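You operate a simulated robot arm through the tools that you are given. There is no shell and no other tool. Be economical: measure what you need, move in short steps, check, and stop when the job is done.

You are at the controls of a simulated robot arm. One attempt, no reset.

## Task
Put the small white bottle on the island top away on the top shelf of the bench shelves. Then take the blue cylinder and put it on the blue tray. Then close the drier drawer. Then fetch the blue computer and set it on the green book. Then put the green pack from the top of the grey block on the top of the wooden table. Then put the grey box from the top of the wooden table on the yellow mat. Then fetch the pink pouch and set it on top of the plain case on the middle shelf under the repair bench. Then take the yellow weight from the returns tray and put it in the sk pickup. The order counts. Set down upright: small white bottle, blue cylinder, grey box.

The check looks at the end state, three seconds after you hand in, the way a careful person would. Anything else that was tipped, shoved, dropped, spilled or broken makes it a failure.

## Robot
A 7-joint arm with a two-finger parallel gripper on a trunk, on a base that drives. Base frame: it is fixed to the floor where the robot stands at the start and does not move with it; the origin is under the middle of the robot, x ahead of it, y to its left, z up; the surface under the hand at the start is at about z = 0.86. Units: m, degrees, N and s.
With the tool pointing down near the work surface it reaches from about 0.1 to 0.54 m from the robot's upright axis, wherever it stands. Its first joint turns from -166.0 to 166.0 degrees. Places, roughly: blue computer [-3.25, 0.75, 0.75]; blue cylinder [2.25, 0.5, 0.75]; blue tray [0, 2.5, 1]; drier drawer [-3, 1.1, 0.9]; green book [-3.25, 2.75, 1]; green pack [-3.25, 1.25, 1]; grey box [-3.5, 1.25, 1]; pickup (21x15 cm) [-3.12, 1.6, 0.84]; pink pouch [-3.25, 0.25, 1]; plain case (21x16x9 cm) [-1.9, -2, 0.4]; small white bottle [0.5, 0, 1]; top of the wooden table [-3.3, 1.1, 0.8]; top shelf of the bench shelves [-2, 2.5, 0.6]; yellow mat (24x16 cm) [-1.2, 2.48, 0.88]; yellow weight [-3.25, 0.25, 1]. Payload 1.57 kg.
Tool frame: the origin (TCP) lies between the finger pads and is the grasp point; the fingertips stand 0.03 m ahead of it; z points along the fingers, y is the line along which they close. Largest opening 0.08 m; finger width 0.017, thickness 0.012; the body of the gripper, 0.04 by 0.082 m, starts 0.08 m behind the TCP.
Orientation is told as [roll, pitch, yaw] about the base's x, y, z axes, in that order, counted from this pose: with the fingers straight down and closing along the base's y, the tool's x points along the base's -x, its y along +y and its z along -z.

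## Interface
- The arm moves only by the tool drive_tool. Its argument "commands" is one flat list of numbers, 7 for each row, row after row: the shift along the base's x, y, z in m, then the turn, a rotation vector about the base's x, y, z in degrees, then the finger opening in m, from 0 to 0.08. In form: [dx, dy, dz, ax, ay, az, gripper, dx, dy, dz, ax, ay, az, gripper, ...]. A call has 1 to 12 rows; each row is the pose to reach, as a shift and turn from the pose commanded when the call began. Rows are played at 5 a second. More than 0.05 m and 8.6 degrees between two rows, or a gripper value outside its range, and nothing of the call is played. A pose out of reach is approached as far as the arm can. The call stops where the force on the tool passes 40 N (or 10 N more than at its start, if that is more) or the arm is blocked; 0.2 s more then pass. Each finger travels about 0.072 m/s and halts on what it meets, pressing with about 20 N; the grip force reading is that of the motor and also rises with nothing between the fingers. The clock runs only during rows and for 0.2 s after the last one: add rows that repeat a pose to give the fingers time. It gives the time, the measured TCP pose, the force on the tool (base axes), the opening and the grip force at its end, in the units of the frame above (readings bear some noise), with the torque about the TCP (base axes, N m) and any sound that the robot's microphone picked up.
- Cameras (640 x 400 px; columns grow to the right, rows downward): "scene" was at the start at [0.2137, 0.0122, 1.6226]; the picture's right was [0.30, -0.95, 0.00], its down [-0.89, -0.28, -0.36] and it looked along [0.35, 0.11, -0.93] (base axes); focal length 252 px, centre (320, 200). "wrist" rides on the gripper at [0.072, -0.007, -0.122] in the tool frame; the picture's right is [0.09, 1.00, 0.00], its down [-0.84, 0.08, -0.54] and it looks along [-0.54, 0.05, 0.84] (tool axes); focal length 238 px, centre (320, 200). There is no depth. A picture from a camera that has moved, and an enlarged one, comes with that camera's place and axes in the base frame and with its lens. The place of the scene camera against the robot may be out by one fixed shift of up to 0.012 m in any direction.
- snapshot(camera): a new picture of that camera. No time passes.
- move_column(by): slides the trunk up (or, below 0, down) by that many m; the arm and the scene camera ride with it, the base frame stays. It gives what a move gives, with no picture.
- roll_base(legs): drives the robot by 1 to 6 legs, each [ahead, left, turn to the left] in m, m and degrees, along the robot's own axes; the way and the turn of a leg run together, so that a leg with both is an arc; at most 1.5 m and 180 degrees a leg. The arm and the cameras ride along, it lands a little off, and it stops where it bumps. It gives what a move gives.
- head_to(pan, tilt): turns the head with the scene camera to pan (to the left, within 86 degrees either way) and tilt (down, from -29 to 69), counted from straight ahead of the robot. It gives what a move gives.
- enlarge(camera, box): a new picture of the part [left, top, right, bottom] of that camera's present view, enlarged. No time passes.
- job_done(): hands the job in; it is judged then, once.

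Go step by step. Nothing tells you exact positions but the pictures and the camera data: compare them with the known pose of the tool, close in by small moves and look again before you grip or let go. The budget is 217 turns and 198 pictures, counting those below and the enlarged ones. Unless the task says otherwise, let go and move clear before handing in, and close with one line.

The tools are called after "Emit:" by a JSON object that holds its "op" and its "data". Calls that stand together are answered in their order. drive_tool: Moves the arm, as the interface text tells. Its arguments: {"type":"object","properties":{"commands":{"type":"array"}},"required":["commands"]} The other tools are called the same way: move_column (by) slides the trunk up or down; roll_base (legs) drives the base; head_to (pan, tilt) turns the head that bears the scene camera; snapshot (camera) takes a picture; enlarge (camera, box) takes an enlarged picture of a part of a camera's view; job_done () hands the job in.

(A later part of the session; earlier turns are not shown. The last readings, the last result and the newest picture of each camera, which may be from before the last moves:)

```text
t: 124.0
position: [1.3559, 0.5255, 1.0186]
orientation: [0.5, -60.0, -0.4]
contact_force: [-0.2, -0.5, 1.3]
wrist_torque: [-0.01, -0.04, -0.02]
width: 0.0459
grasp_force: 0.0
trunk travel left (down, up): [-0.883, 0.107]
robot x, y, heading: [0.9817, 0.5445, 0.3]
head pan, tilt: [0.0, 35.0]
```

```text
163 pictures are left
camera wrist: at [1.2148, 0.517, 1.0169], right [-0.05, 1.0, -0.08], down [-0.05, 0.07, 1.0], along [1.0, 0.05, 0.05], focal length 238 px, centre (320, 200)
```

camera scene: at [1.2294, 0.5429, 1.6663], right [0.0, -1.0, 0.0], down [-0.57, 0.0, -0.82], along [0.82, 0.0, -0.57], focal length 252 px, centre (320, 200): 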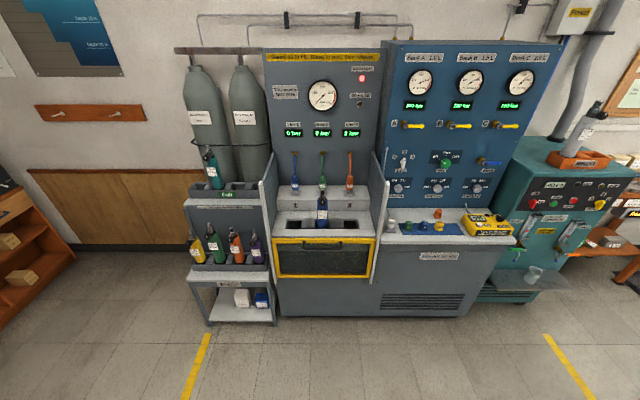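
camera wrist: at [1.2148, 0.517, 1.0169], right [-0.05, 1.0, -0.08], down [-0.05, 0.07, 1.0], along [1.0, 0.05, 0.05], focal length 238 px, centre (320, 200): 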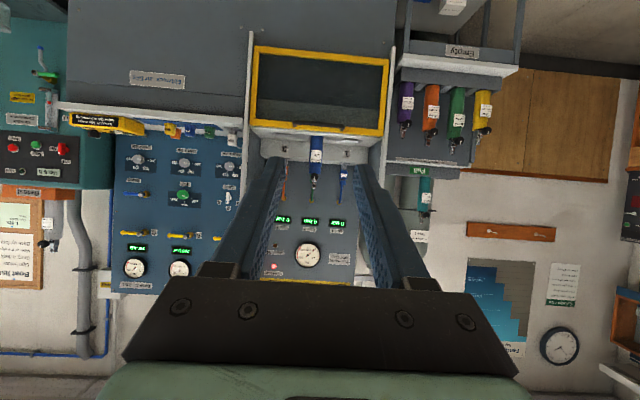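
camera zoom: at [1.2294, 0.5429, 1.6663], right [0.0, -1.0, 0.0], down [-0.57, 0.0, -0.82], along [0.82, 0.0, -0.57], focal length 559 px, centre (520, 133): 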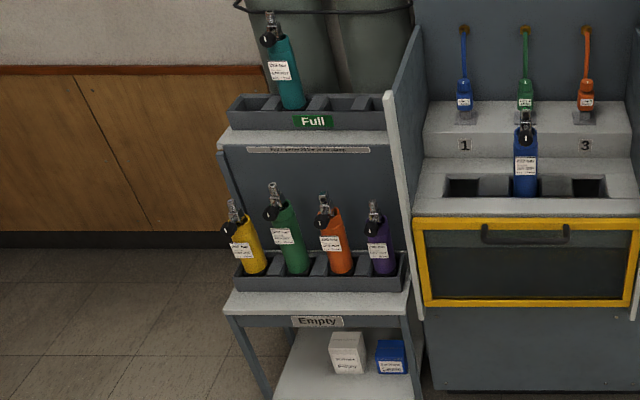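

The blue cylinder stands loose in slot 2 of the fill well, at about (2.25, 0.53), with its body spanning z 0.78–0.97. I'll approach and look.

Emit:
{"op": "drive_tool", "data": {"commands": [0, 0.005, 0, 0, 0, 0, 0.06, 0, 0.005, 0, 0, 0, 0, 0.08, 0, 0.005, 0, 0, 0, 0, 0.08]}}

Emit:
{"op": "move_column", "data": {"by": -0.1}}

Emit:
{"op": "roll_base", "data": {"legs": [[0.6, 0, 0]]}}

Emit:
{"op": "snapshot", "data": {"camera": "wrist"}}

Emit:
{"op": "head_to", "data": {"pan": 0, "tilt": 45}}

Emit:
{"op": "snapshot", "data": {"camera": "scene"}}

```text
t: 124.8
position: [1.3562, 0.5297, 1.0193]
orientation: [0.4, -60.0, -0.4]
contact_force: [0.2, -0.5, 0.0]
wrist_torque: [0.0, -0.02, -0.02]
width: 0.0802
grasp_force: 0.1
trunk travel left (down, up): [-0.883, 0.107]
robot x, y, heading: [0.9817, 0.5458, 0.3]
head pan, tilt: [0.0, 35.0]
```

```text
t: 126.1
position: [1.3564, 0.5296, 0.9174]
orientation: [0.5, -60.0, -0.3]
contact_force: [0.4, -0.3, 0.8]
wrist_torque: [0.02, 0.04, 0.02]
width: 0.08
grasp_force: 0.1
trunk travel left (down, up): [-0.783, 0.207]
robot x, y, heading: [0.9809, 0.5449, 0.1]
head pan, tilt: [0.0, 35.0]
```

```text
t: 129.5
position: [1.9576, 0.5299, 0.9195]
orientation: [0.4, -59.9, -0.5]
contact_force: [0.4, -0.2, 0.0]
wrist_torque: [0.0, -0.01, 0.01]
width: 0.0802
grasp_force: 0.0
trunk travel left (down, up): [-0.783, 0.207]
robot x, y, heading: [1.5824, 0.5503, 0.1]
head pan, tilt: [0.0, 35.0]
```

```text
162 pictures are left
camera wrist: at [1.8169, 0.5228, 0.9167], right [-0.04, 1.0, -0.08], down [-0.05, 0.07, 1.0], along [1.0, 0.05, 0.05], focal length 238 px, centre (320, 200)
```

wrist: 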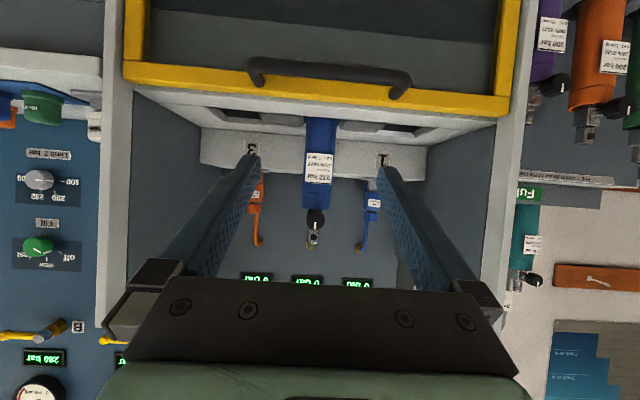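

```text
t: 130.2
position: [1.957, 0.5296, 0.9188]
orientation: [0.5, -59.9, -0.5]
contact_force: [-0.1, -0.8, -0.2]
wrist_torque: [0.0, -0.03, 0.05]
width: 0.0798
grasp_force: 0.0
trunk travel left (down, up): [-0.783, 0.207]
robot x, y, heading: [1.5823, 0.5462, 0.3]
head pan, tilt: [0.0, 45.0]
```

```text
161 pictures are left
camera scene: at [1.8246, 0.5439, 1.5516], right [0.0, -1.0, 0.0], down [-0.71, 0.0, -0.71], along [0.71, 0.0, -0.71], focal length 252 px, centre (320, 200)
```

scene: 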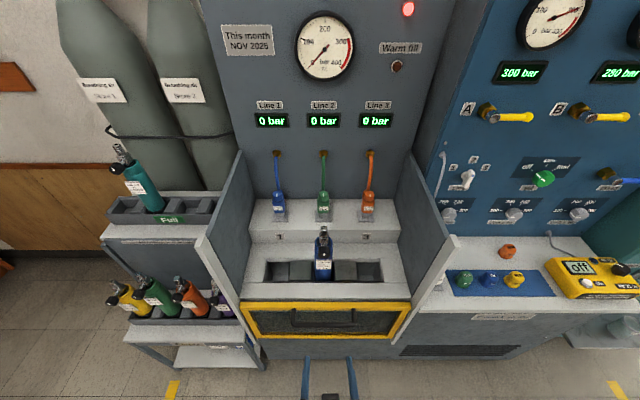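

Emit:
{"op": "roll_base", "data": {"legs": [[0.17, 0, 0]]}}

Emit:
{"op": "snapshot", "data": {"camera": "wrist"}}

```text
t: 131.7
position: [2.1294, 0.5302, 0.9183]
orientation: [0.5, -59.9, -0.7]
contact_force: [0.1, 0.6, 0.5]
wrist_torque: [-0.01, -0.01, 0.01]
width: 0.0799
grasp_force: 0.1
trunk travel left (down, up): [-0.783, 0.207]
robot x, y, heading: [1.754, 0.5498, -0.2]
head pan, tilt: [0.0, 45.0]
```

```text
160 pictures are left
camera wrist: at [1.9876, 0.5223, 0.9166], right [-0.04, 1.0, -0.08], down [-0.05, 0.07, 1.0], along [1.0, 0.05, 0.05], focal length 238 px, centre (320, 200)
```

wrist: 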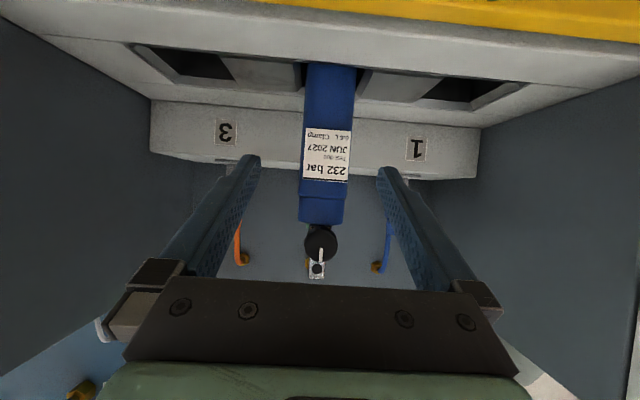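

The cylinder's axis is at about (2.26, 0.540). I'll reach in and close.

Emit:
{"op": "drive_tool", "data": {"commands": [0.01, 0.01, 0, 0, 0, 0, 0.08, 0.045, 0.01, 0, 0, 0, 0, 0.08, 0.085, 0.01, -0.005, 0, 0, 0, 0.08, 0.128, 0.01, -0.008, 0, 0, 0, 0.08]}}

Emit:
{"op": "snapshot", "data": {"camera": "wrist"}}

```text
t: 132.7
position: [2.2576, 0.5409, 0.9114]
orientation: [0.5, -60.4, -0.6]
contact_force: [-3.1, 0.3, 8.5]
wrist_torque: [-0.04, 0.19, -0.06]
width: 0.0801
grasp_force: 0.0
trunk travel left (down, up): [-0.783, 0.207]
robot x, y, heading: [1.7511, 0.5479, -0.3]
head pan, tilt: [0.0, 45.0]
```

```text
159 pictures are left
camera wrist: at [2.1174, 0.5323, 0.9099], right [-0.04, 1.0, -0.08], down [-0.06, 0.07, 1.0], along [1.0, 0.05, 0.05], focal length 238 px, centre (320, 200)
```

wrist: 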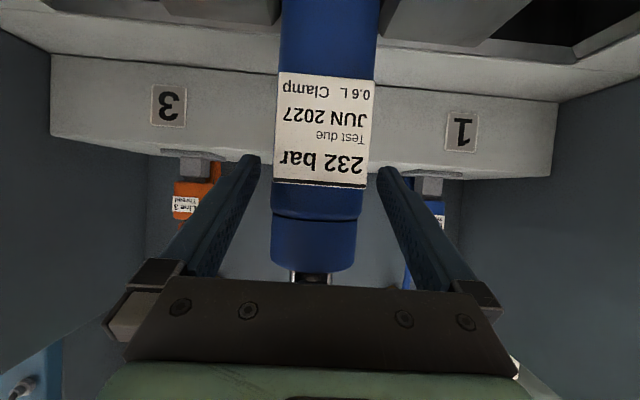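

The fingertips are brushing the step behind, so I'll lift slightly, back off a little and then close.

Emit:
{"op": "drive_tool", "data": {"commands": [-0.008, 0, 0.015, 0, 0, 0, 0.08, -0.008, 0, 0.015, 0, 0, 0, 0.065, -0.008, 0, 0.015, 0, 0, 0, 0.045, -0.008, 0, 0.015, 0, 0, 0, 0.04, -0.008, 0, 0.015, 0, 0, 0, 0.04]}}

Emit:
{"op": "snapshot", "data": {"camera": "wrist"}}

```text
t: 133.9
position: [2.2486, 0.5389, 0.9252]
orientation: [0.4, -59.9, -0.5]
contact_force: [0.1, -3.5, 0.4]
wrist_torque: [-0.32, 0.23, -0.06]
width: 0.0556
grasp_force: 20.0
trunk travel left (down, up): [-0.783, 0.207]
robot x, y, heading: [1.7557, 0.5474, -0.2]
head pan, tilt: [0.0, 45.0]
```

```text
158 pictures are left
camera wrist: at [2.1077, 0.5315, 0.9228], right [-0.04, 1.0, -0.08], down [-0.05, 0.07, 1.0], along [1.0, 0.05, 0.05], focal length 238 px, centre (320, 200)
```

wrist: 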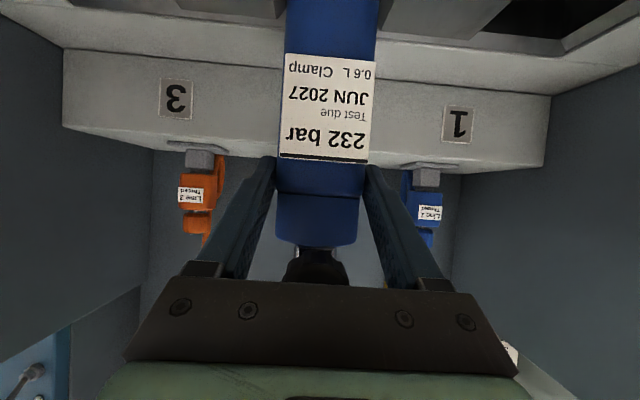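

Emit:
{"op": "drive_tool", "data": {"commands": [0, 0, 0.02, 0, 0, 0, 0.04, 0, 0, 0.04, 0, 0, 0, 0.04]}}

Emit:
{"op": "snapshot", "data": {"camera": "wrist"}}

Emit:
{"op": "snapshot", "data": {"camera": "scene"}}

```text
t: 134.5
position: [2.2498, 0.5402, 0.9641]
orientation: [0.5, -59.7, -0.7]
contact_force: [0.3, 0.1, -10.8]
wrist_torque: [-0.04, 0.13, 0.0]
width: 0.0555
grasp_force: 19.4
trunk travel left (down, up): [-0.783, 0.207]
robot x, y, heading: [1.7544, 0.5502, -0.3]
head pan, tilt: [0.0, 45.0]
```

```text
157 pictures are left
camera wrist: at [2.1079, 0.5327, 0.9627], right [-0.04, 1.0, -0.07], down [-0.05, 0.07, 1.0], along [1.0, 0.05, 0.04], focal length 238 px, centre (320, 200)
```

wrist: 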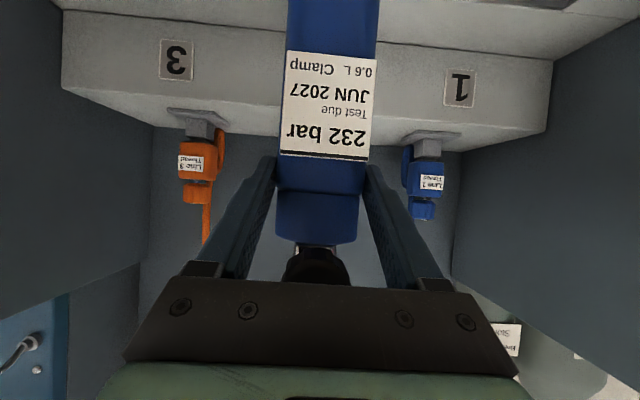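

```text
156 pictures are left
camera scene: at [1.9963, 0.5432, 1.5512], right [0.0, -1.0, 0.0], down [-0.71, 0.0, -0.71], along [0.71, 0.0, -0.71], focal length 252 px, centre (320, 200)
```

scene: 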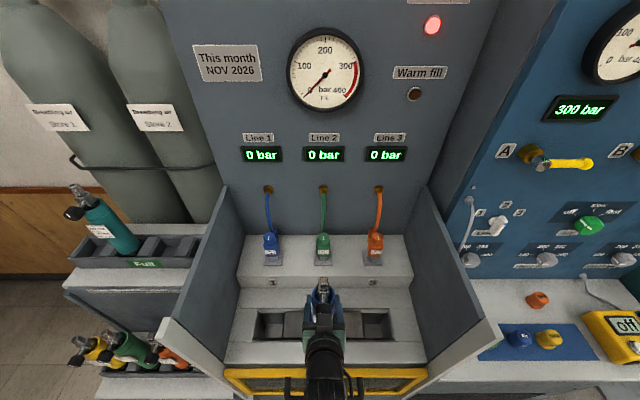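

The lift is clean, at about 1.1 kg. I'll raise the trunk, back out and drive towards the blue tray.

Emit:
{"op": "move_column", "data": {"by": 0.2}}

Emit:
{"op": "snapshot", "data": {"camera": "scene"}}

Emit:
{"op": "snapshot", "data": {"camera": "wrist"}}

```text
t: 136.7
position: [2.2504, 0.5393, 1.1655]
orientation: [0.6, -59.9, -0.7]
contact_force: [0.4, 0.4, -12.0]
wrist_torque: [-0.01, 0.12, -0.01]
width: 0.0552
grasp_force: 19.6
trunk travel left (down, up): [-0.983, 0.007]
robot x, y, heading: [1.7541, 0.5471, -0.2]
head pan, tilt: [0.0, 45.0]
```

```text
155 pictures are left
camera scene: at [1.9968, 0.5433, 1.7512], right [0.0, -1.0, 0.0], down [-0.71, 0.0, -0.71], along [0.71, 0.0, -0.71], focal length 252 px, centre (320, 200)
```

scene: 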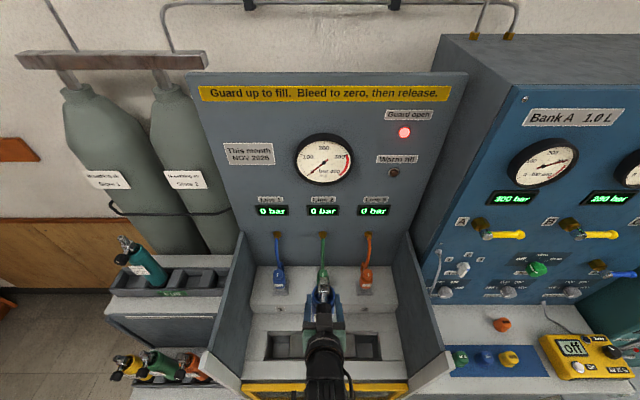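

```text
154 pictures are left
camera wrist: at [2.109, 0.5325, 1.1632], right [-0.04, 1.0, -0.08], down [-0.05, 0.07, 1.0], along [1.0, 0.05, 0.05], focal length 238 px, centre (320, 200)
```

wrist: 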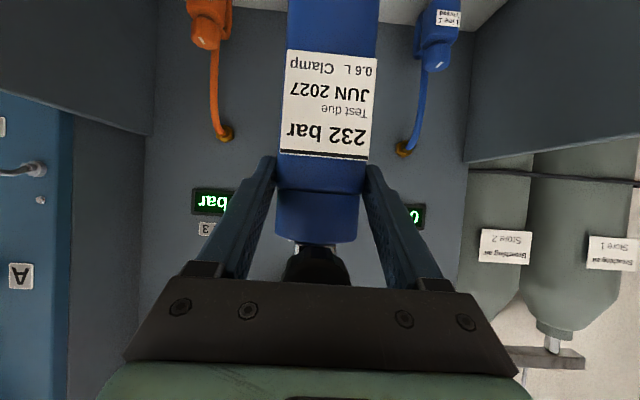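

Emit:
{"op": "roll_base", "data": {"legs": [[-0.9, 0, 0], [0, 0.7, 0], [-0.85, 0, 0], [0, 0, 90]]}}

Emit:
{"op": "head_to", "data": {"pan": 0, "tilt": 35}}

Emit:
{"op": "snapshot", "data": {"camera": "scene"}}

Emit:
{"op": "snapshot", "data": {"camera": "wrist"}}

```text
t: 152.8
position: [-0.0067, 1.7342, 1.1648]
orientation: [0.5, -59.9, 90.2]
contact_force: [-0.6, -0.4, -11.1]
wrist_torque: [-0.12, 0.01, -0.01]
width: 0.0556
grasp_force: 19.8
trunk travel left (down, up): [-0.983, 0.007]
robot x, y, heading: [-0.0044, 1.2377, 90.9]
head pan, tilt: [0.0, 45.0]
```

```text
t: 153.5
position: [-0.0062, 1.7334, 1.1634]
orientation: [0.4, -59.7, 90.3]
contact_force: [0.3, -0.3, -10.9]
wrist_torque: [-0.09, 0.06, 0.01]
width: 0.0556
grasp_force: 20.0
trunk travel left (down, up): [-0.983, 0.007]
robot x, y, heading: [-0.0116, 1.2385, 91.0]
head pan, tilt: [0.0, 35.0]
```

```text
153 pictures are left
camera scene: at [-0.0199, 1.4922, 1.766], right [1.0, 0.02, 0.0], down [0.01, -0.57, -0.82], along [-0.01, 0.82, -0.57], focal length 252 px, centre (320, 200)
```

scene: 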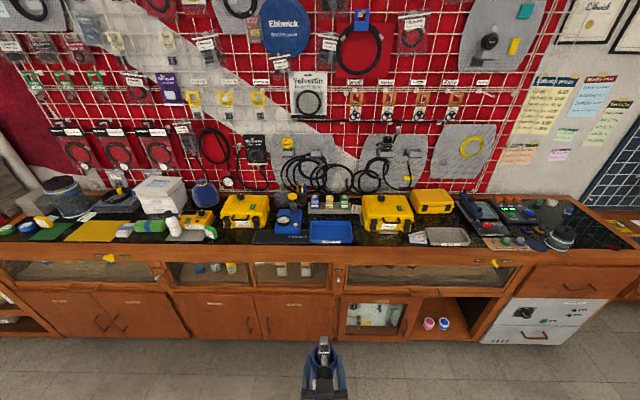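

```text
152 pictures are left
camera wrist: at [0.0029, 1.5909, 1.1627], right [-1.0, -0.06, -0.08], down [-0.07, -0.05, 1.0], along [-0.06, 1.0, 0.04], focal length 238 px, centre (320, 200)
```

wrist: 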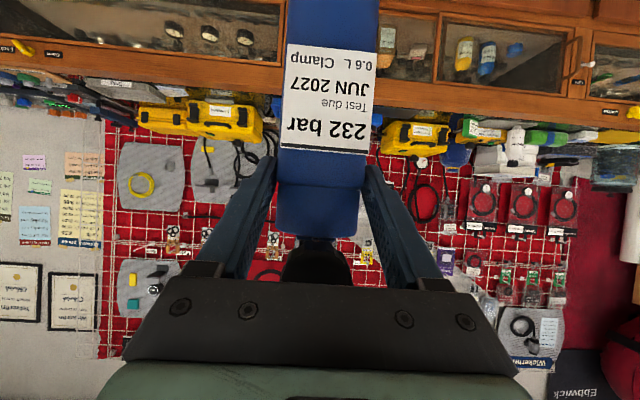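

Emit:
{"op": "enlarge", "data": {"camera": "scene", "box": [220, 170, 420, 280]}}

```text
3.20 times, centred on (320, 225) of scene
camera zoom: at [-0.0199, 1.4922, 1.766], right [1.0, 0.02, 0.0], down [0.01, -0.57, -0.82], along [-0.01, 0.82, -0.57], focal length 806 px, centre (320, 120)
```

zoom: 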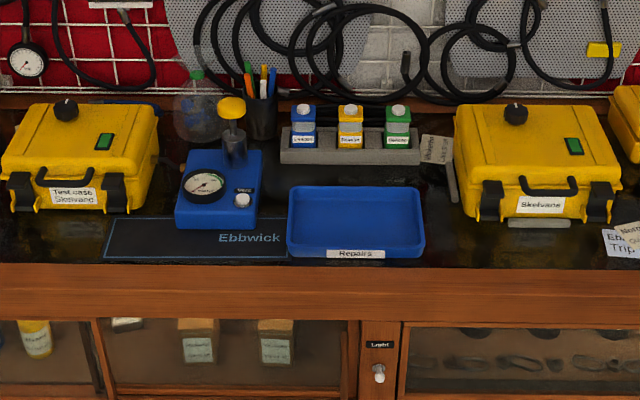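

The blue "Repairs" tray is at about (0.03, 2.46). I'll raise the cylinder higher and drive in over it.

Emit:
{"op": "drive_tool", "data": {"commands": [0, 0, 0.03, 0, 0, 0, 0.04, 0, 0, 0.06, 0, 0, 0, 0.04, 0, 0, 0.08, 0, 0, 0, 0.04]}}

Emit:
{"op": "roll_base", "data": {"legs": [[0.45, -0.04, 0]]}}

Emit:
{"op": "head_to", "data": {"pan": 0, "tilt": 50}}

Emit:
{"op": "snapshot", "data": {"camera": "scene"}}

Emit:
{"op": "snapshot", "data": {"camera": "wrist"}}

```text
t: 154.3
position: [-0.0067, 1.7333, 1.2444]
orientation: [0.5, -59.7, 90.2]
contact_force: [-0.1, -0.9, -11.8]
wrist_torque: [-0.13, -0.03, 0.01]
width: 0.0553
grasp_force: 20.1
trunk travel left (down, up): [-0.983, 0.007]
robot x, y, heading: [-0.0057, 1.2347, 90.7]
head pan, tilt: [0.0, 35.0]
```

```text
t: 157.0
position: [0.0265, 2.1806, 1.2446]
orientation: [0.5, -59.9, 90.2]
contact_force: [0.2, 0.5, -11.4]
wrist_torque: [-0.13, -0.02, 0.01]
width: 0.0556
grasp_force: 20.2
trunk travel left (down, up): [-0.983, 0.007]
robot x, y, heading: [0.0278, 1.6848, 90.7]
head pan, tilt: [0.0, 35.0]
```

```text
t: 157.8
position: [0.0264, 2.1821, 1.2431]
orientation: [0.6, -59.7, 90.1]
contact_force: [-0.2, -0.3, -12.4]
wrist_torque: [-0.16, -0.05, 0.0]
width: 0.0554
grasp_force: 19.5
trunk travel left (down, up): [-0.983, 0.007]
robot x, y, heading: [0.026, 1.6878, 90.9]
head pan, tilt: [0.0, 50.0]
```

```text
150 pictures are left
camera scene: at [0.0137, 1.9303, 1.7443], right [1.0, 0.01, 0.0], down [0.01, -0.77, -0.64], along [-0.01, 0.64, -0.77], focal length 252 px, centre (320, 200)
```

scene: 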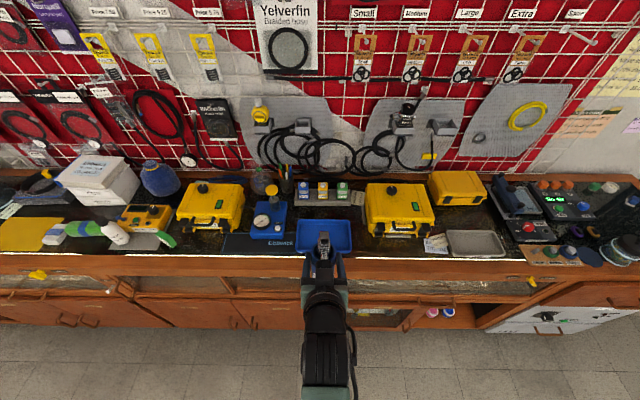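

```text
149 pictures are left
camera wrist: at [0.0361, 2.0393, 1.2424], right [-1.0, -0.06, -0.08], down [-0.07, -0.05, 1.0], along [-0.06, 1.0, 0.04], focal length 238 px, centre (320, 200)
```

wrist: 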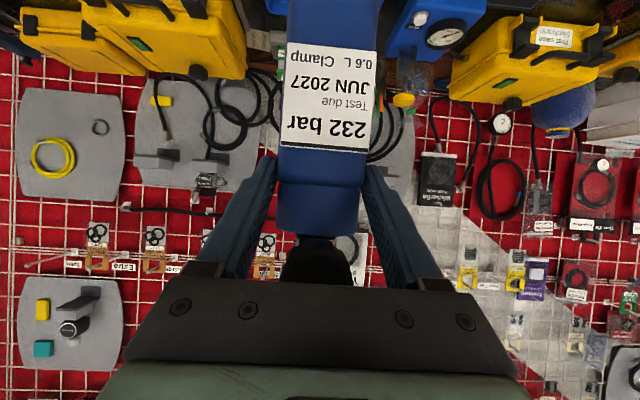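

Emit:
{"op": "roll_base", "data": {"legs": [[0.23, 0, 0]]}}

Emit:
{"op": "drive_tool", "data": {"commands": [0, 0.02, -0.02, 0, 0, 0, 0.04, 0, 0.04, -0.04, 0, 0, 0, 0.04, 0, 0.045, -0.06, 0, 0, 0, 0.04]}}

Emit:
{"op": "snapshot", "data": {"camera": "scene"}}

Emit:
{"op": "snapshot", "data": {"camera": "wrist"}}

```text
t: 159.5
position: [0.0242, 2.4089, 1.2436]
orientation: [0.5, -59.8, 90.3]
contact_force: [-0.1, 0.5, -11.5]
wrist_torque: [-0.14, 0.02, 0.0]
width: 0.0555
grasp_force: 19.8
trunk travel left (down, up): [-0.983, 0.007]
robot x, y, heading: [0.0231, 1.9119, 91.0]
head pan, tilt: [0.0, 50.0]
```

```text
t: 160.3
position: [0.0245, 2.4541, 1.1833]
orientation: [0.5, -59.6, 90.3]
contact_force: [-0.2, -0.2, -10.8]
wrist_torque: [-0.07, -0.02, 0.0]
width: 0.0558
grasp_force: 20.3
trunk travel left (down, up): [-0.983, 0.007]
robot x, y, heading: [0.0266, 1.9138, 90.8]
head pan, tilt: [0.0, 50.0]
```

```text
148 pictures are left
camera scene: at [0.0103, 2.158, 1.7443], right [1.0, 0.01, 0.0], down [0.01, -0.77, -0.64], along [-0.01, 0.64, -0.77], focal length 252 px, centre (320, 200)
```

scene: 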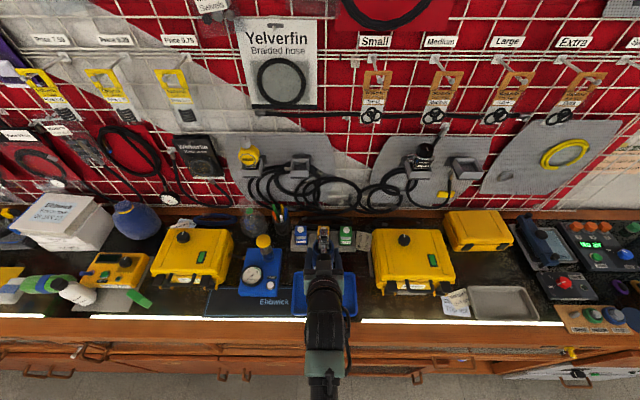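

```text
147 pictures are left
camera wrist: at [0.0324, 2.3117, 1.1819], right [-1.0, -0.06, -0.08], down [-0.07, -0.05, 1.0], along [-0.06, 1.0, 0.04], focal length 238 px, centre (320, 200)
```

wrist: 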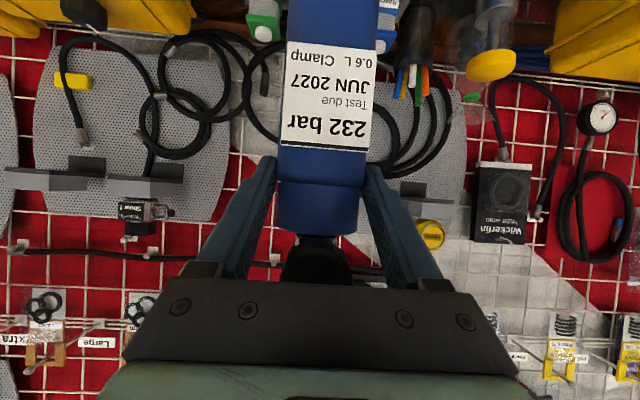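

Emit:
{"op": "drive_tool", "data": {"commands": [0, 0, -0.01, 0, 0, 0, 0.04, 0, 0, -0.02, 0, 0, 0, 0.04, 0, 0, -0.03, 0, 0, 0, 0.04, 0, 0, -0.04, 0, 0, 0, 0.04, 0, 0, -0.05, 0, 0, 0, 0.04, 0, 0, -0.06, 0, 0, 0, 0.04]}}

Emit:
{"op": "snapshot", "data": {"camera": "wrist"}}

```text
t: 161.7
position: [0.0237, 2.4532, 1.1235]
orientation: [0.5, -59.7, 90.2]
contact_force: [0.0, 0.2, -12.2]
wrist_torque: [-0.09, -0.02, -0.01]
width: 0.0556
grasp_force: 19.8
trunk travel left (down, up): [-0.983, 0.007]
robot x, y, heading: [0.0244, 1.9177, 90.8]
head pan, tilt: [0.0, 50.0]
```

```text
146 pictures are left
camera wrist: at [0.0323, 2.3114, 1.1224], right [-1.0, -0.06, -0.08], down [-0.07, -0.05, 1.0], along [-0.06, 1.0, 0.04], focal length 238 px, centre (320, 200)
```

wrist: 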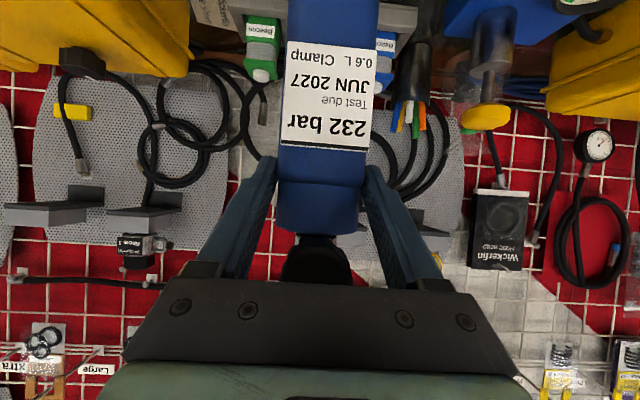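

Emit:
{"op": "drive_tool", "data": {"commands": [0, 0, -0.008, 0, 0, 0, 0.04, 0, 0, -0.016, 0, 0, 0, 0.04, 0, 0, -0.024, 0, 0, 0, 0.04, 0, 0, -0.032, 0, 0, 0, 0.04]}}

Emit:
{"op": "drive_tool", "data": {"commands": [0, 0, -0.006, 0, 0, 0, 0.04, 0, 0, -0.012, 0, 0, 0, 0.04, 0, 0, -0.018, 0, 0, 0, 0.04]}}

```text
t: 162.7
position: [0.0227, 2.4558, 1.0987]
orientation: [0.4, -60.8, 90.2]
contact_force: [-0.7, -0.9, 16.3]
wrist_torque: [0.15, -0.18, 0.02]
width: 0.0557
grasp_force: 19.7
trunk travel left (down, up): [-0.983, 0.007]
robot x, y, heading: [0.0256, 1.9124, 90.9]
head pan, tilt: [0.0, 50.0]
```

```text
t: 163.5
position: [0.0229, 2.4531, 1.0768]
orientation: [0.4, -60.0, 90.5]
contact_force: [-1.6, -1.3, 15.5]
wrist_torque: [0.26, -0.36, 0.03]
width: 0.0558
grasp_force: 19.8
trunk travel left (down, up): [-0.983, 0.007]
robot x, y, heading: [0.0224, 1.9121, 90.8]
head pan, tilt: [0.0, 50.0]
```

Contact came at a TCP height of about 1.10, and the hand has since slipped down the cylinder. I'll check how it stands.

Emit:
{"op": "snapshot", "data": {"camera": "wrist"}}

Emit:
{"op": "enlarge", "data": {"camera": "scene", "box": [240, 210, 420, 350]}}

```text
145 pictures are left
camera wrist: at [0.0324, 2.3106, 1.0744], right [-1.0, -0.06, -0.08], down [-0.07, -0.05, 1.0], along [-0.06, 1.0, 0.05], focal length 238 px, centre (320, 200)
```

wrist: 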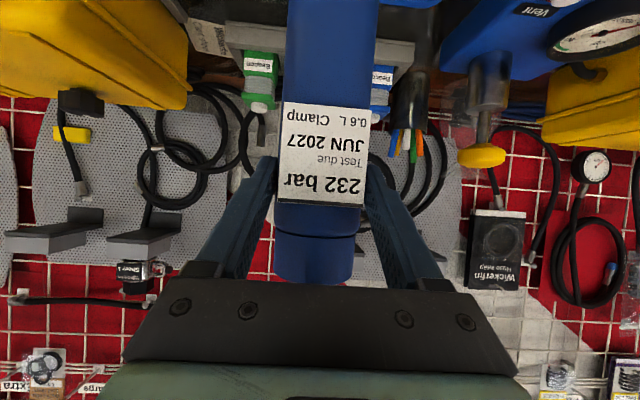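

```text
2.86 times, centred on (330, 280) of scene
camera zoom: at [0.0098, 2.1547, 1.7449], right [1.0, 0.01, 0.0], down [0.01, -0.77, -0.64], along [-0.01, 0.64, -0.77], focal length 719 px, centre (291, -29)
```

zoom: 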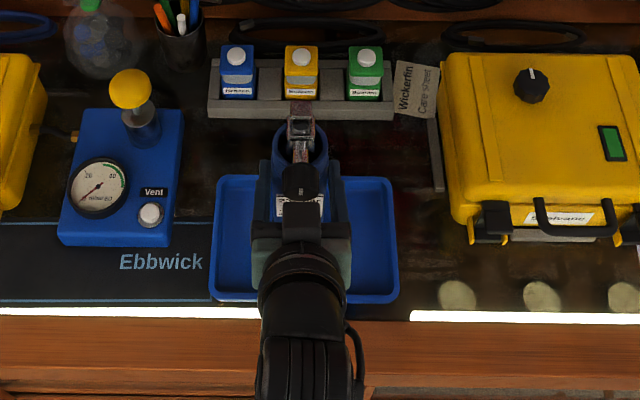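

Emit:
{"op": "drive_tool", "data": {"commands": [0, 0, 0.004, 0, 0, 0, 0.04, 0, 0, 0.004, 0, 0, 0, 0.04]}}

```text
t: 164.1
position: [0.0242, 2.4525, 1.0762]
orientation: [0.5, -59.5, 90.2]
contact_force: [-1.8, 2.2, 1.4]
wrist_torque: [0.27, -0.12, 0.09]
width: 0.0556
grasp_force: 20.1
trunk travel left (down, up): [-0.983, 0.007]
robot x, y, heading: [0.0275, 1.9114, 90.8]
head pan, tilt: [0.0, 50.0]
```

Emit:
{"op": "drive_tool", "data": {"commands": [0, 0, 0, 0, 0, 0, 0.06, 0, 0, 0, 0, 0, 0, 0.07, 0, 0, 0, 0, 0, 0, 0.07, 0, 0, 0, 0, 0, 0, 0.07]}}

Emit:
{"op": "snapshot", "data": {"camera": "wrist"}}

```text
t: 165.1
position: [0.0242, 2.4532, 1.0776]
orientation: [0.5, -59.8, 90.1]
contact_force: [0.9, -0.6, 0.4]
wrist_torque: [0.01, -0.01, -0.01]
width: 0.0697
grasp_force: 0.0
trunk travel left (down, up): [-0.983, 0.007]
robot x, y, heading: [0.0244, 1.9147, 90.8]
head pan, tilt: [0.0, 50.0]
```

```text
143 pictures are left
camera wrist: at [0.0329, 2.3105, 1.077], right [-1.0, -0.06, -0.08], down [-0.07, -0.05, 1.0], along [-0.06, 1.0, 0.04], focal length 238 px, centre (320, 200)
```

wrist: 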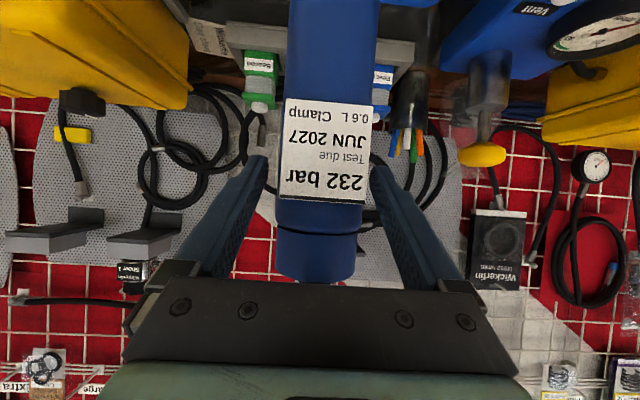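

Emit:
{"op": "drive_tool", "data": {"commands": [0, -0.03, 0, 0, 0, 0, 0.08, 0, -0.06, 0, 0, 0, 0, 0.08, 0, -0.1, 0, 0, 0, 0, 0.08, 0, -0.14, 0, 0, 0, 0, 0.08]}}

Emit:
{"op": "roll_base", "data": {"legs": [[-0.6, 0, 0]]}}

Emit:
{"op": "snapshot", "data": {"camera": "scene"}}

Emit:
{"op": "snapshot", "data": {"camera": "wrist"}}

```text
t: 166.1
position: [0.0248, 2.3113, 1.078]
orientation: [0.6, -59.9, 90.2]
contact_force: [-0.3, -0.2, -0.2]
wrist_torque: [0.0, 0.0, 0.03]
width: 0.0798
grasp_force: 0.0
trunk travel left (down, up): [-0.983, 0.007]
robot x, y, heading: [0.0229, 1.9155, 91.0]
head pan, tilt: [0.0, 50.0]
```

```text
t: 169.5
position: [0.0322, 1.7144, 1.0786]
orientation: [0.5, -59.8, 90.4]
contact_force: [0.1, -0.5, -0.1]
wrist_torque: [0.01, 0.02, 0.01]
width: 0.0798
grasp_force: 0.1
trunk travel left (down, up): [-0.983, 0.007]
robot x, y, heading: [0.0311, 1.3149, 91.0]
head pan, tilt: [0.0, 50.0]
```

```text
142 pictures are left
camera scene: at [0.0191, 1.5581, 1.7445], right [1.0, 0.02, 0.0], down [0.01, -0.77, -0.64], along [-0.01, 0.64, -0.77], focal length 252 px, centre (320, 200)
```

scene: 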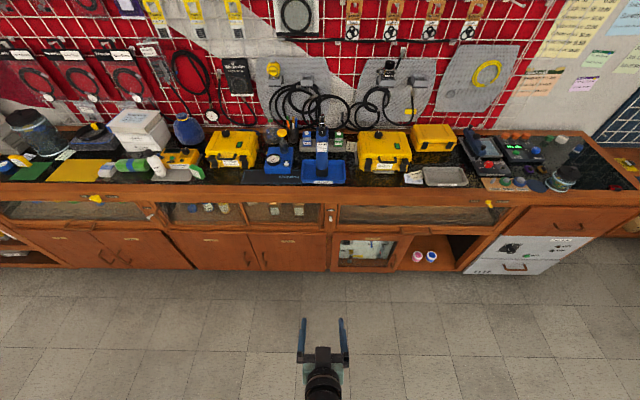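

```text
141 pictures are left
camera wrist: at [0.0414, 1.5717, 1.0775], right [-1.0, -0.06, -0.08], down [-0.07, -0.05, 1.0], along [-0.06, 1.0, 0.04], focal length 238 px, centre (320, 200)
```

wrist: 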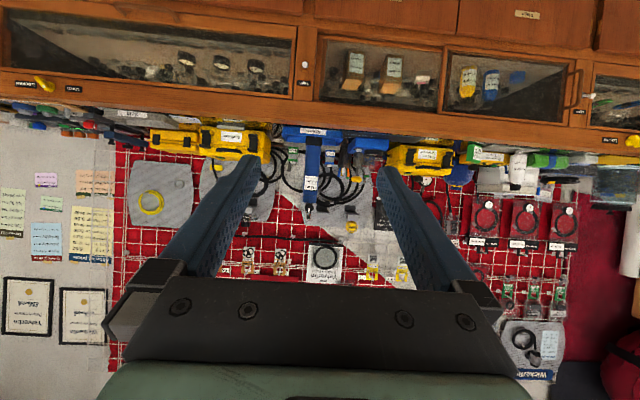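

The cylinder stands on the tray. Now west to the wooden table for the drier drawer.

Emit:
{"op": "roll_base", "data": {"legs": [[0, 0, 89], [1.5, 0, 0], [0.2, 0, 0]]}}

Emit:
{"op": "head_to", "data": {"pan": 0, "tilt": 30}}

Emit:
{"op": "snapshot", "data": {"camera": "scene"}}

Emit:
{"op": "enlarge", "data": {"camera": "scene", "box": [230, 120, 410, 240]}}

```text
t: 181.9
position: [-2.0574, 1.2925, 1.0794]
orientation: [0.5, -59.9, -179.9]
contact_force: [1.0, 0.2, 0.7]
wrist_torque: [0.0, -0.01, -0.01]
width: 0.0802
grasp_force: 0.0
trunk travel left (down, up): [-0.983, 0.007]
robot x, y, heading: [-1.6584, 1.2911, -179.2]
head pan, tilt: [0.0, 50.0]
```

```text
t: 182.8
position: [-2.0567, 1.2933, 1.0782]
orientation: [0.5, -59.8, -179.9]
contact_force: [0.0, 0.1, 0.4]
wrist_torque: [-0.01, -0.04, -0.02]
width: 0.0801
grasp_force: 0.1
trunk travel left (down, up): [-0.983, 0.007]
robot x, y, heading: [-1.6559, 1.2946, -179.3]
head pan, tilt: [0.0, 30.0]
```

```text
140 pictures are left
camera scene: at [-1.9286, 1.2842, 1.774], right [-0.01, 1.0, 0.0], down [0.5, 0.01, -0.87], along [-0.87, -0.01, -0.5], focal length 252 px, centre (320, 200)
```

scene: 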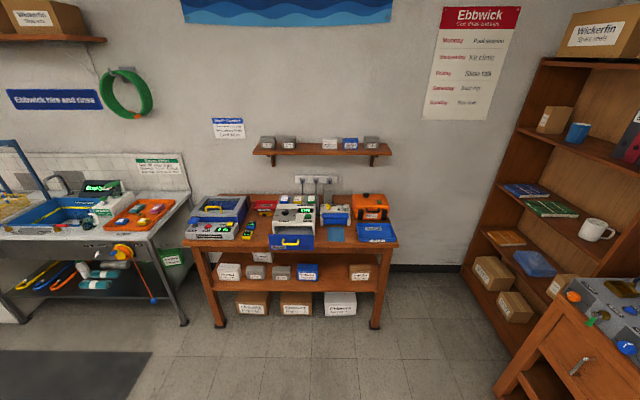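

```text
3.33 times, centred on (320, 180) of scene
camera zoom: at [-1.9286, 1.2842, 1.774], right [-0.01, 1.0, 0.0], down [0.5, 0.01, -0.87], along [-0.87, -0.01, -0.5], focal length 839 px, centre (320, 267)
```

zoom: 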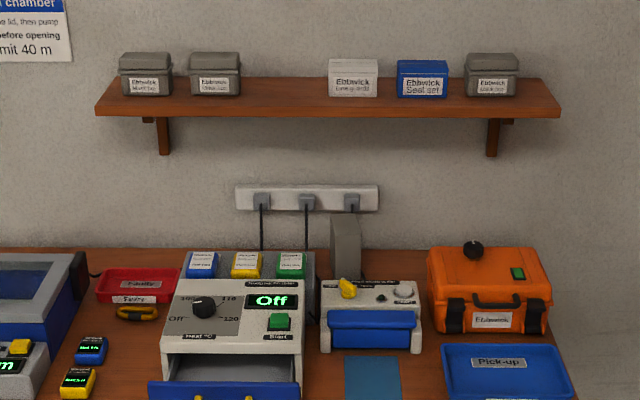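

Emit:
{"op": "enlarge", "data": {"camera": "scene", "box": [180, 180, 400, 320]}}

Emit:
{"op": "enlarge", "data": {"camera": "scene", "box": [0, 140, 200, 300]}}

Emit:
{"op": "enlarge", "data": {"camera": "scene", "box": [460, 160, 640, 300]}}

```text
2.86 times, centred on (290, 250) of scene
camera zoom: at [-1.9286, 1.2842, 1.774], right [-0.01, 1.0, 0.0], down [0.5, 0.01, -0.87], along [-0.87, -0.01, -0.5], focal length 719 px, centre (406, 57)
```

zoom: 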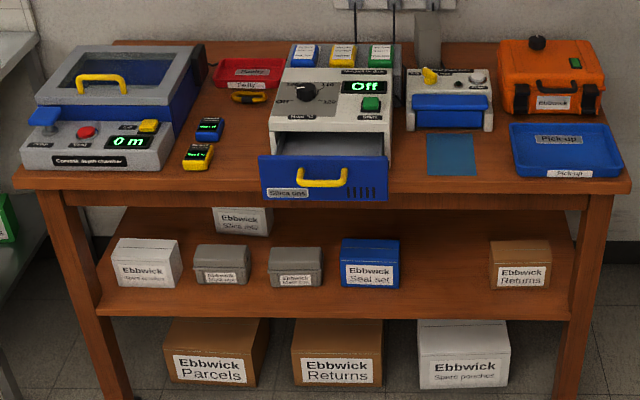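

```text
2.50 times, centred on (100, 220) of scene
camera zoom: at [-1.9286, 1.2842, 1.774], right [-0.01, 1.0, 0.0], down [0.5, 0.01, -0.87], along [-0.87, -0.01, -0.5], focal length 629 px, centre (870, 150)
```

zoom: 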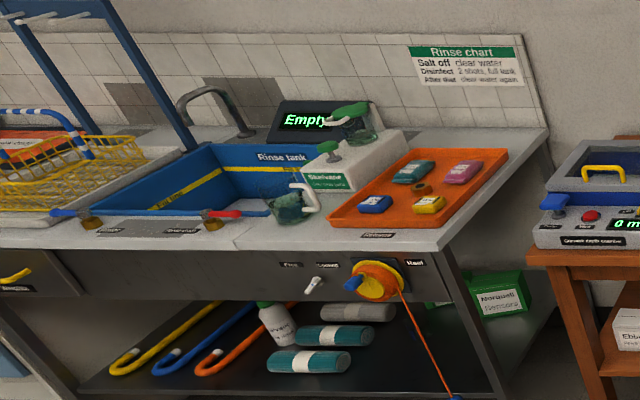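

```text
2.86 times, centred on (550, 230) of scene
camera zoom: at [-1.9286, 1.2842, 1.774], right [-0.01, 1.0, 0.0], down [0.5, 0.01, -0.87], along [-0.87, -0.01, -0.5], focal length 719 px, centre (-337, 114)
```

zoom: 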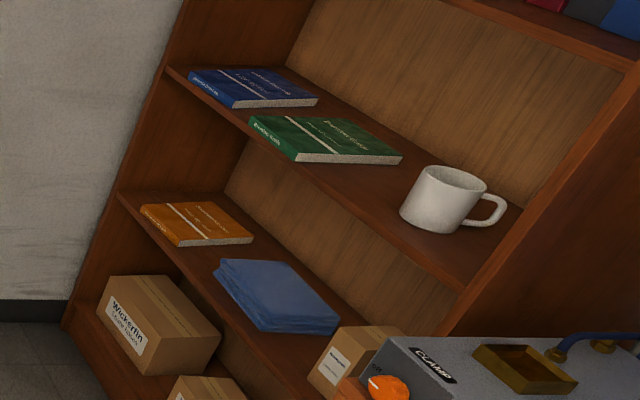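

On the table I see the drier with its blue drawer out and the packs on the grey block. The grey box, computers and blue pick-up tray are there too. I'll line up on the drawer.

Emit:
{"op": "roll_base", "data": {"legs": [[0, 0.175, -0.7], [0.65, 0, 0]]}}

Emit:
{"op": "move_column", "data": {"by": -0.14}}

Emit:
{"op": "snapshot", "data": {"camera": "wrist"}}

Emit:
{"op": "head_to", "data": {"pan": 0, "tilt": 45}}

Emit:
{"op": "snapshot", "data": {"camera": "scene"}}

```text
t: 187.5
position: [-2.7094, 1.1269, 1.0787]
orientation: [0.5, -59.8, 179.3]
contact_force: [0.1, 0.5, 0.0]
wrist_torque: [0.01, -0.02, -0.02]
width: 0.08
grasp_force: 0.0
trunk travel left (down, up): [-0.983, 0.007]
robot x, y, heading: [-2.3104, 1.1182, 179.6]
head pan, tilt: [0.0, 30.0]
```

```text
t: 189.2
position: [-2.7101, 1.1282, 0.9391]
orientation: [0.4, -59.8, 179.2]
contact_force: [-0.3, -0.2, -0.5]
wrist_torque: [-0.01, 0.03, 0.0]
width: 0.0798
grasp_force: 0.0
trunk travel left (down, up): [-0.843, 0.147]
robot x, y, heading: [-2.3109, 1.1189, 179.9]
head pan, tilt: [0.0, 30.0]
```

```text
135 pictures are left
camera wrist: at [-2.5671, 1.1324, 0.9376], right [0.04, -1.0, -0.08], down [0.05, -0.07, 1.0], along [-1.0, -0.04, 0.04], focal length 238 px, centre (320, 200)
```

wrist: 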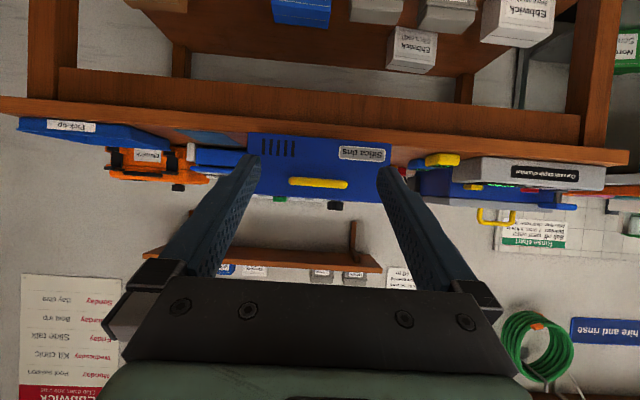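

```text
t: 189.9
position: [-2.7094, 1.1267, 0.9387]
orientation: [0.5, -59.8, 179.2]
contact_force: [-0.4, 0.4, 0.6]
wrist_torque: [0.03, 0.01, 0.01]
width: 0.0803
grasp_force: 0.1
trunk travel left (down, up): [-0.843, 0.147]
robot x, y, heading: [-2.3103, 1.117, 179.6]
head pan, tilt: [0.0, 45.0]
```

```text
134 pictures are left
camera scene: at [-2.5715, 1.1165, 1.6116], right [0.0, 1.0, 0.0], down [0.71, 0.0, -0.71], along [-0.71, 0.0, -0.71], focal length 252 px, centre (320, 200)
```

scene: 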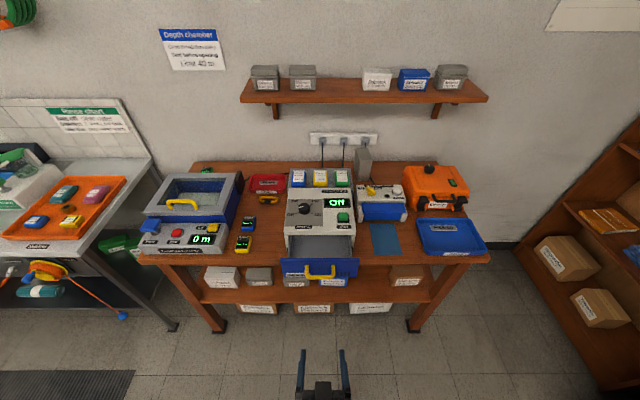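

The drawer face spans z 0.83–0.95 with its handle at about 0.925. I'll lower the fingers to just below the handle, drive closer and push.

Emit:
{"op": "drive_tool", "data": {"commands": [0, -0.008, -0.03, 0, 0, 0, 0.06, 0, -0.008, -0.054, 0, 0, 0, 0.05]}}

Emit:
{"op": "roll_base", "data": {"legs": [[0.2, 0, 0]]}}

Emit:
{"op": "snapshot", "data": {"camera": "wrist"}}

Emit:
{"op": "snapshot", "data": {"camera": "scene"}}

```text
t: 190.5
position: [-2.7092, 1.1196, 0.884]
orientation: [0.5, -59.8, 179.2]
contact_force: [0.5, -0.6, -0.3]
wrist_torque: [0.0, -0.02, 0.02]
width: 0.05
grasp_force: 0.0
trunk travel left (down, up): [-0.843, 0.147]
robot x, y, heading: [-2.3082, 1.1215, 179.9]
head pan, tilt: [0.0, 45.0]
```

```text
t: 192.1
position: [-2.9079, 1.1193, 0.8844]
orientation: [0.5, -59.8, 179.3]
contact_force: [-0.4, -0.5, 0.1]
wrist_torque: [-0.01, -0.01, -0.01]
width: 0.05
grasp_force: 0.1
trunk travel left (down, up): [-0.843, 0.147]
robot x, y, heading: [-2.5102, 1.1219, 180.0]
head pan, tilt: [0.0, 45.0]
```

```text
133 pictures are left
camera wrist: at [-2.7663, 1.1248, 0.8835], right [0.04, -1.0, -0.08], down [0.05, -0.07, 1.0], along [-1.0, -0.04, 0.04], focal length 238 px, centre (320, 200)
```

wrist: 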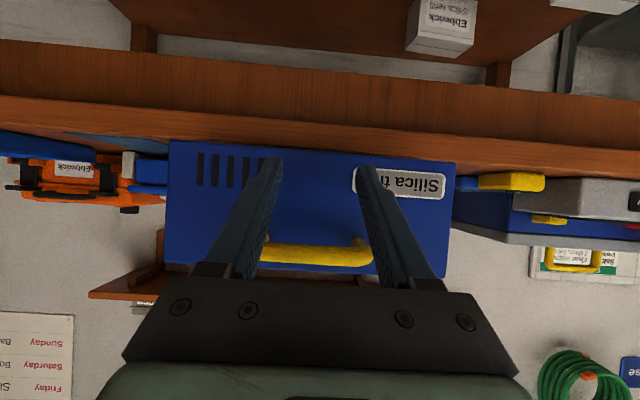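

```text
132 pictures are left
camera scene: at [-2.771, 1.1168, 1.6115], right [0.0, 1.0, 0.0], down [0.71, 0.0, -0.71], along [-0.71, 0.0, -0.71], focal length 252 px, centre (320, 200)
```

scene: 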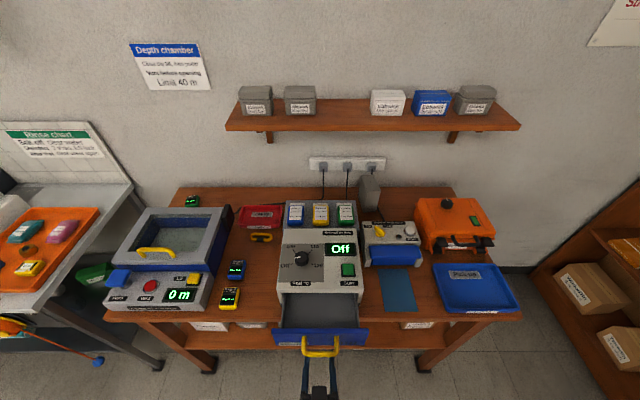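

Emit:
{"op": "drive_tool", "data": {"commands": [-0.025, 0, 0, 0, 0, 0, 0.05, -0.04, 0, 0, 0, 0, 0, 0.05, -0.055, 0, 0, 0, 0, 0, 0.05, -0.07, 0, 0, 0, 0, 0, 0.05, -0.085, 0, 0, 0, 0, 0, 0.05, -0.1, 0, 0, 0, 0, 0, 0.05]}}

Emit:
{"op": "snapshot", "data": {"camera": "scene"}}

```text
t: 193.5
position: [-3.01, 1.1196, 0.8837]
orientation: [0.7, -59.8, 179.2]
contact_force: [1.5, 0.7, -0.1]
wrist_torque: [0.01, 0.02, 0.01]
width: 0.05
grasp_force: 0.0
trunk travel left (down, up): [-0.843, 0.147]
robot x, y, heading: [-2.5071, 1.1247, 180.0]
head pan, tilt: [0.0, 45.0]
```

```text
131 pictures are left
camera scene: at [-2.7714, 1.1167, 1.6114], right [0.0, 1.0, 0.0], down [0.71, 0.0, -0.71], along [-0.71, 0.0, -0.71], focal length 252 px, centre (320, 200)
```

scene: 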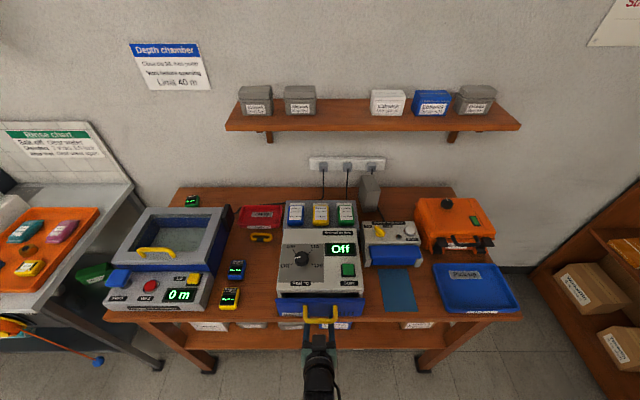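

Emit:
{"op": "drive_tool", "data": {"commands": [-0.01, 0, 0, 0, 0, 0, 0.05, -0.02, 0, 0, 0, 0, 0, 0.05, -0.03, 0, 0, 0, 0, 0, 0.05, -0.04, 0, 0, 0, 0, 0, 0.05, -0.047, 0, 0, 0, 0, 0, 0.05]}}

Emit:
{"op": "enlarge", "data": {"camera": "scene", "box": [250, 190, 390, 340]}}

```text
t: 194.4
position: [-3.0282, 1.1185, 0.8776]
orientation: [0.6, -58.8, 179.3]
contact_force: [3.2, -1.0, -2.0]
wrist_torque: [0.02, 0.32, -0.01]
width: 0.0493
grasp_force: 0.1
trunk travel left (down, up): [-0.843, 0.147]
robot x, y, heading: [-2.5094, 1.1184, 179.9]
head pan, tilt: [0.0, 45.0]
stopped in row 4: the force on the tool passed its limit at 48 N (the readings are from after the stop); the commanded pose is now the measured one
```

```text
2.67 times, centred on (320, 265) of scene
camera zoom: at [-2.7677, 1.1169, 1.6122], right [0.0, 1.0, 0.0], down [0.71, 0.0, -0.71], along [-0.71, 0.0, -0.71], focal length 671 px, centre (320, 27)
```

zoom: 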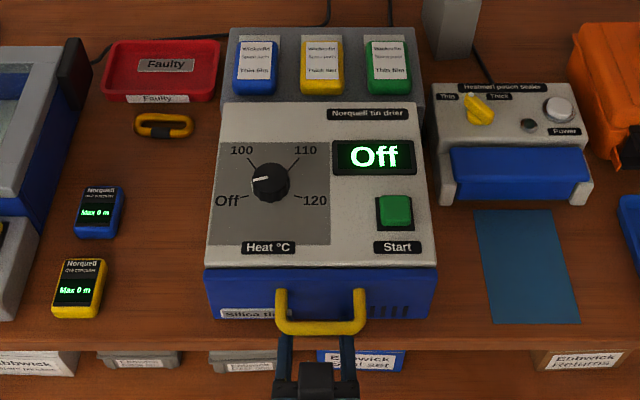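

The drawer stopped hard, so it is closed. I'll back off, check it, and then go for the blue computer at about (−3.2, 0.85).

Emit:
{"op": "drive_tool", "data": {"commands": [0.04, 0, 0, 0, 0, 0, 0.05, 0.08, 0, 0, 0, 0, 0, 0.05, 0.12, 0, 0.02, 0, 0, 0, 0.06, 0.12, 0, 0.06, 0, 0, 0, 0.07, 0.12, 0, 0.1, 0, 0, 0, 0.08, 0.12, 0, 0.14, 0, 0, 0, 0.08]}}

Emit:
{"op": "snapshot", "data": {"camera": "scene"}}

Emit:
{"op": "snapshot", "data": {"camera": "wrist"}}

```text
t: 195.8
position: [-2.9126, 1.1181, 1.0181]
orientation: [0.5, -58.8, 179.3]
contact_force: [-0.2, 0.0, 0.6]
wrist_torque: [0.03, 0.0, 0.0]
width: 0.0799
grasp_force: 0.1
trunk travel left (down, up): [-0.843, 0.147]
robot x, y, heading: [-2.5097, 1.1222, 179.9]
head pan, tilt: [0.0, 45.0]
```

```text
129 pictures are left
camera scene: at [-2.77, 1.1168, 1.6115], right [0.0, 1.0, 0.0], down [0.71, 0.0, -0.71], along [-0.71, 0.0, -0.71], focal length 252 px, centre (320, 200)
```

scene: 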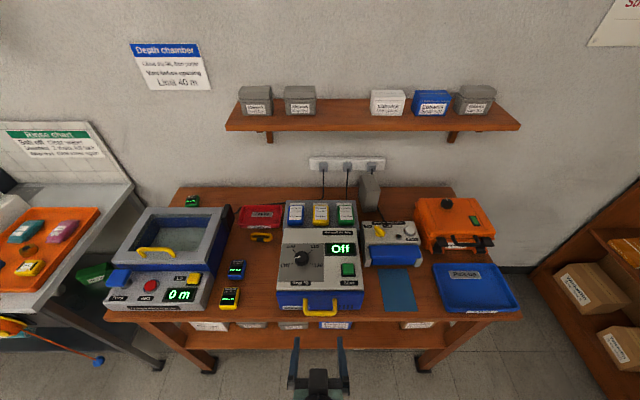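

```text
128 pictures are left
camera wrist: at [-2.7695, 1.1237, 1.0198], right [0.04, -1.0, -0.07], down [0.03, -0.07, 1.0], along [-1.0, -0.05, 0.03], focal length 238 px, centre (320, 200)
```

wrist: 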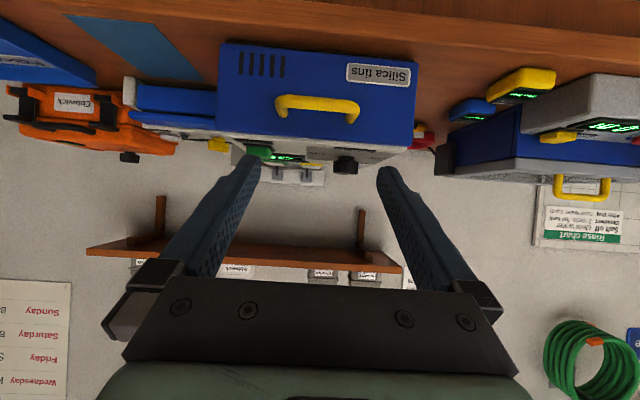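

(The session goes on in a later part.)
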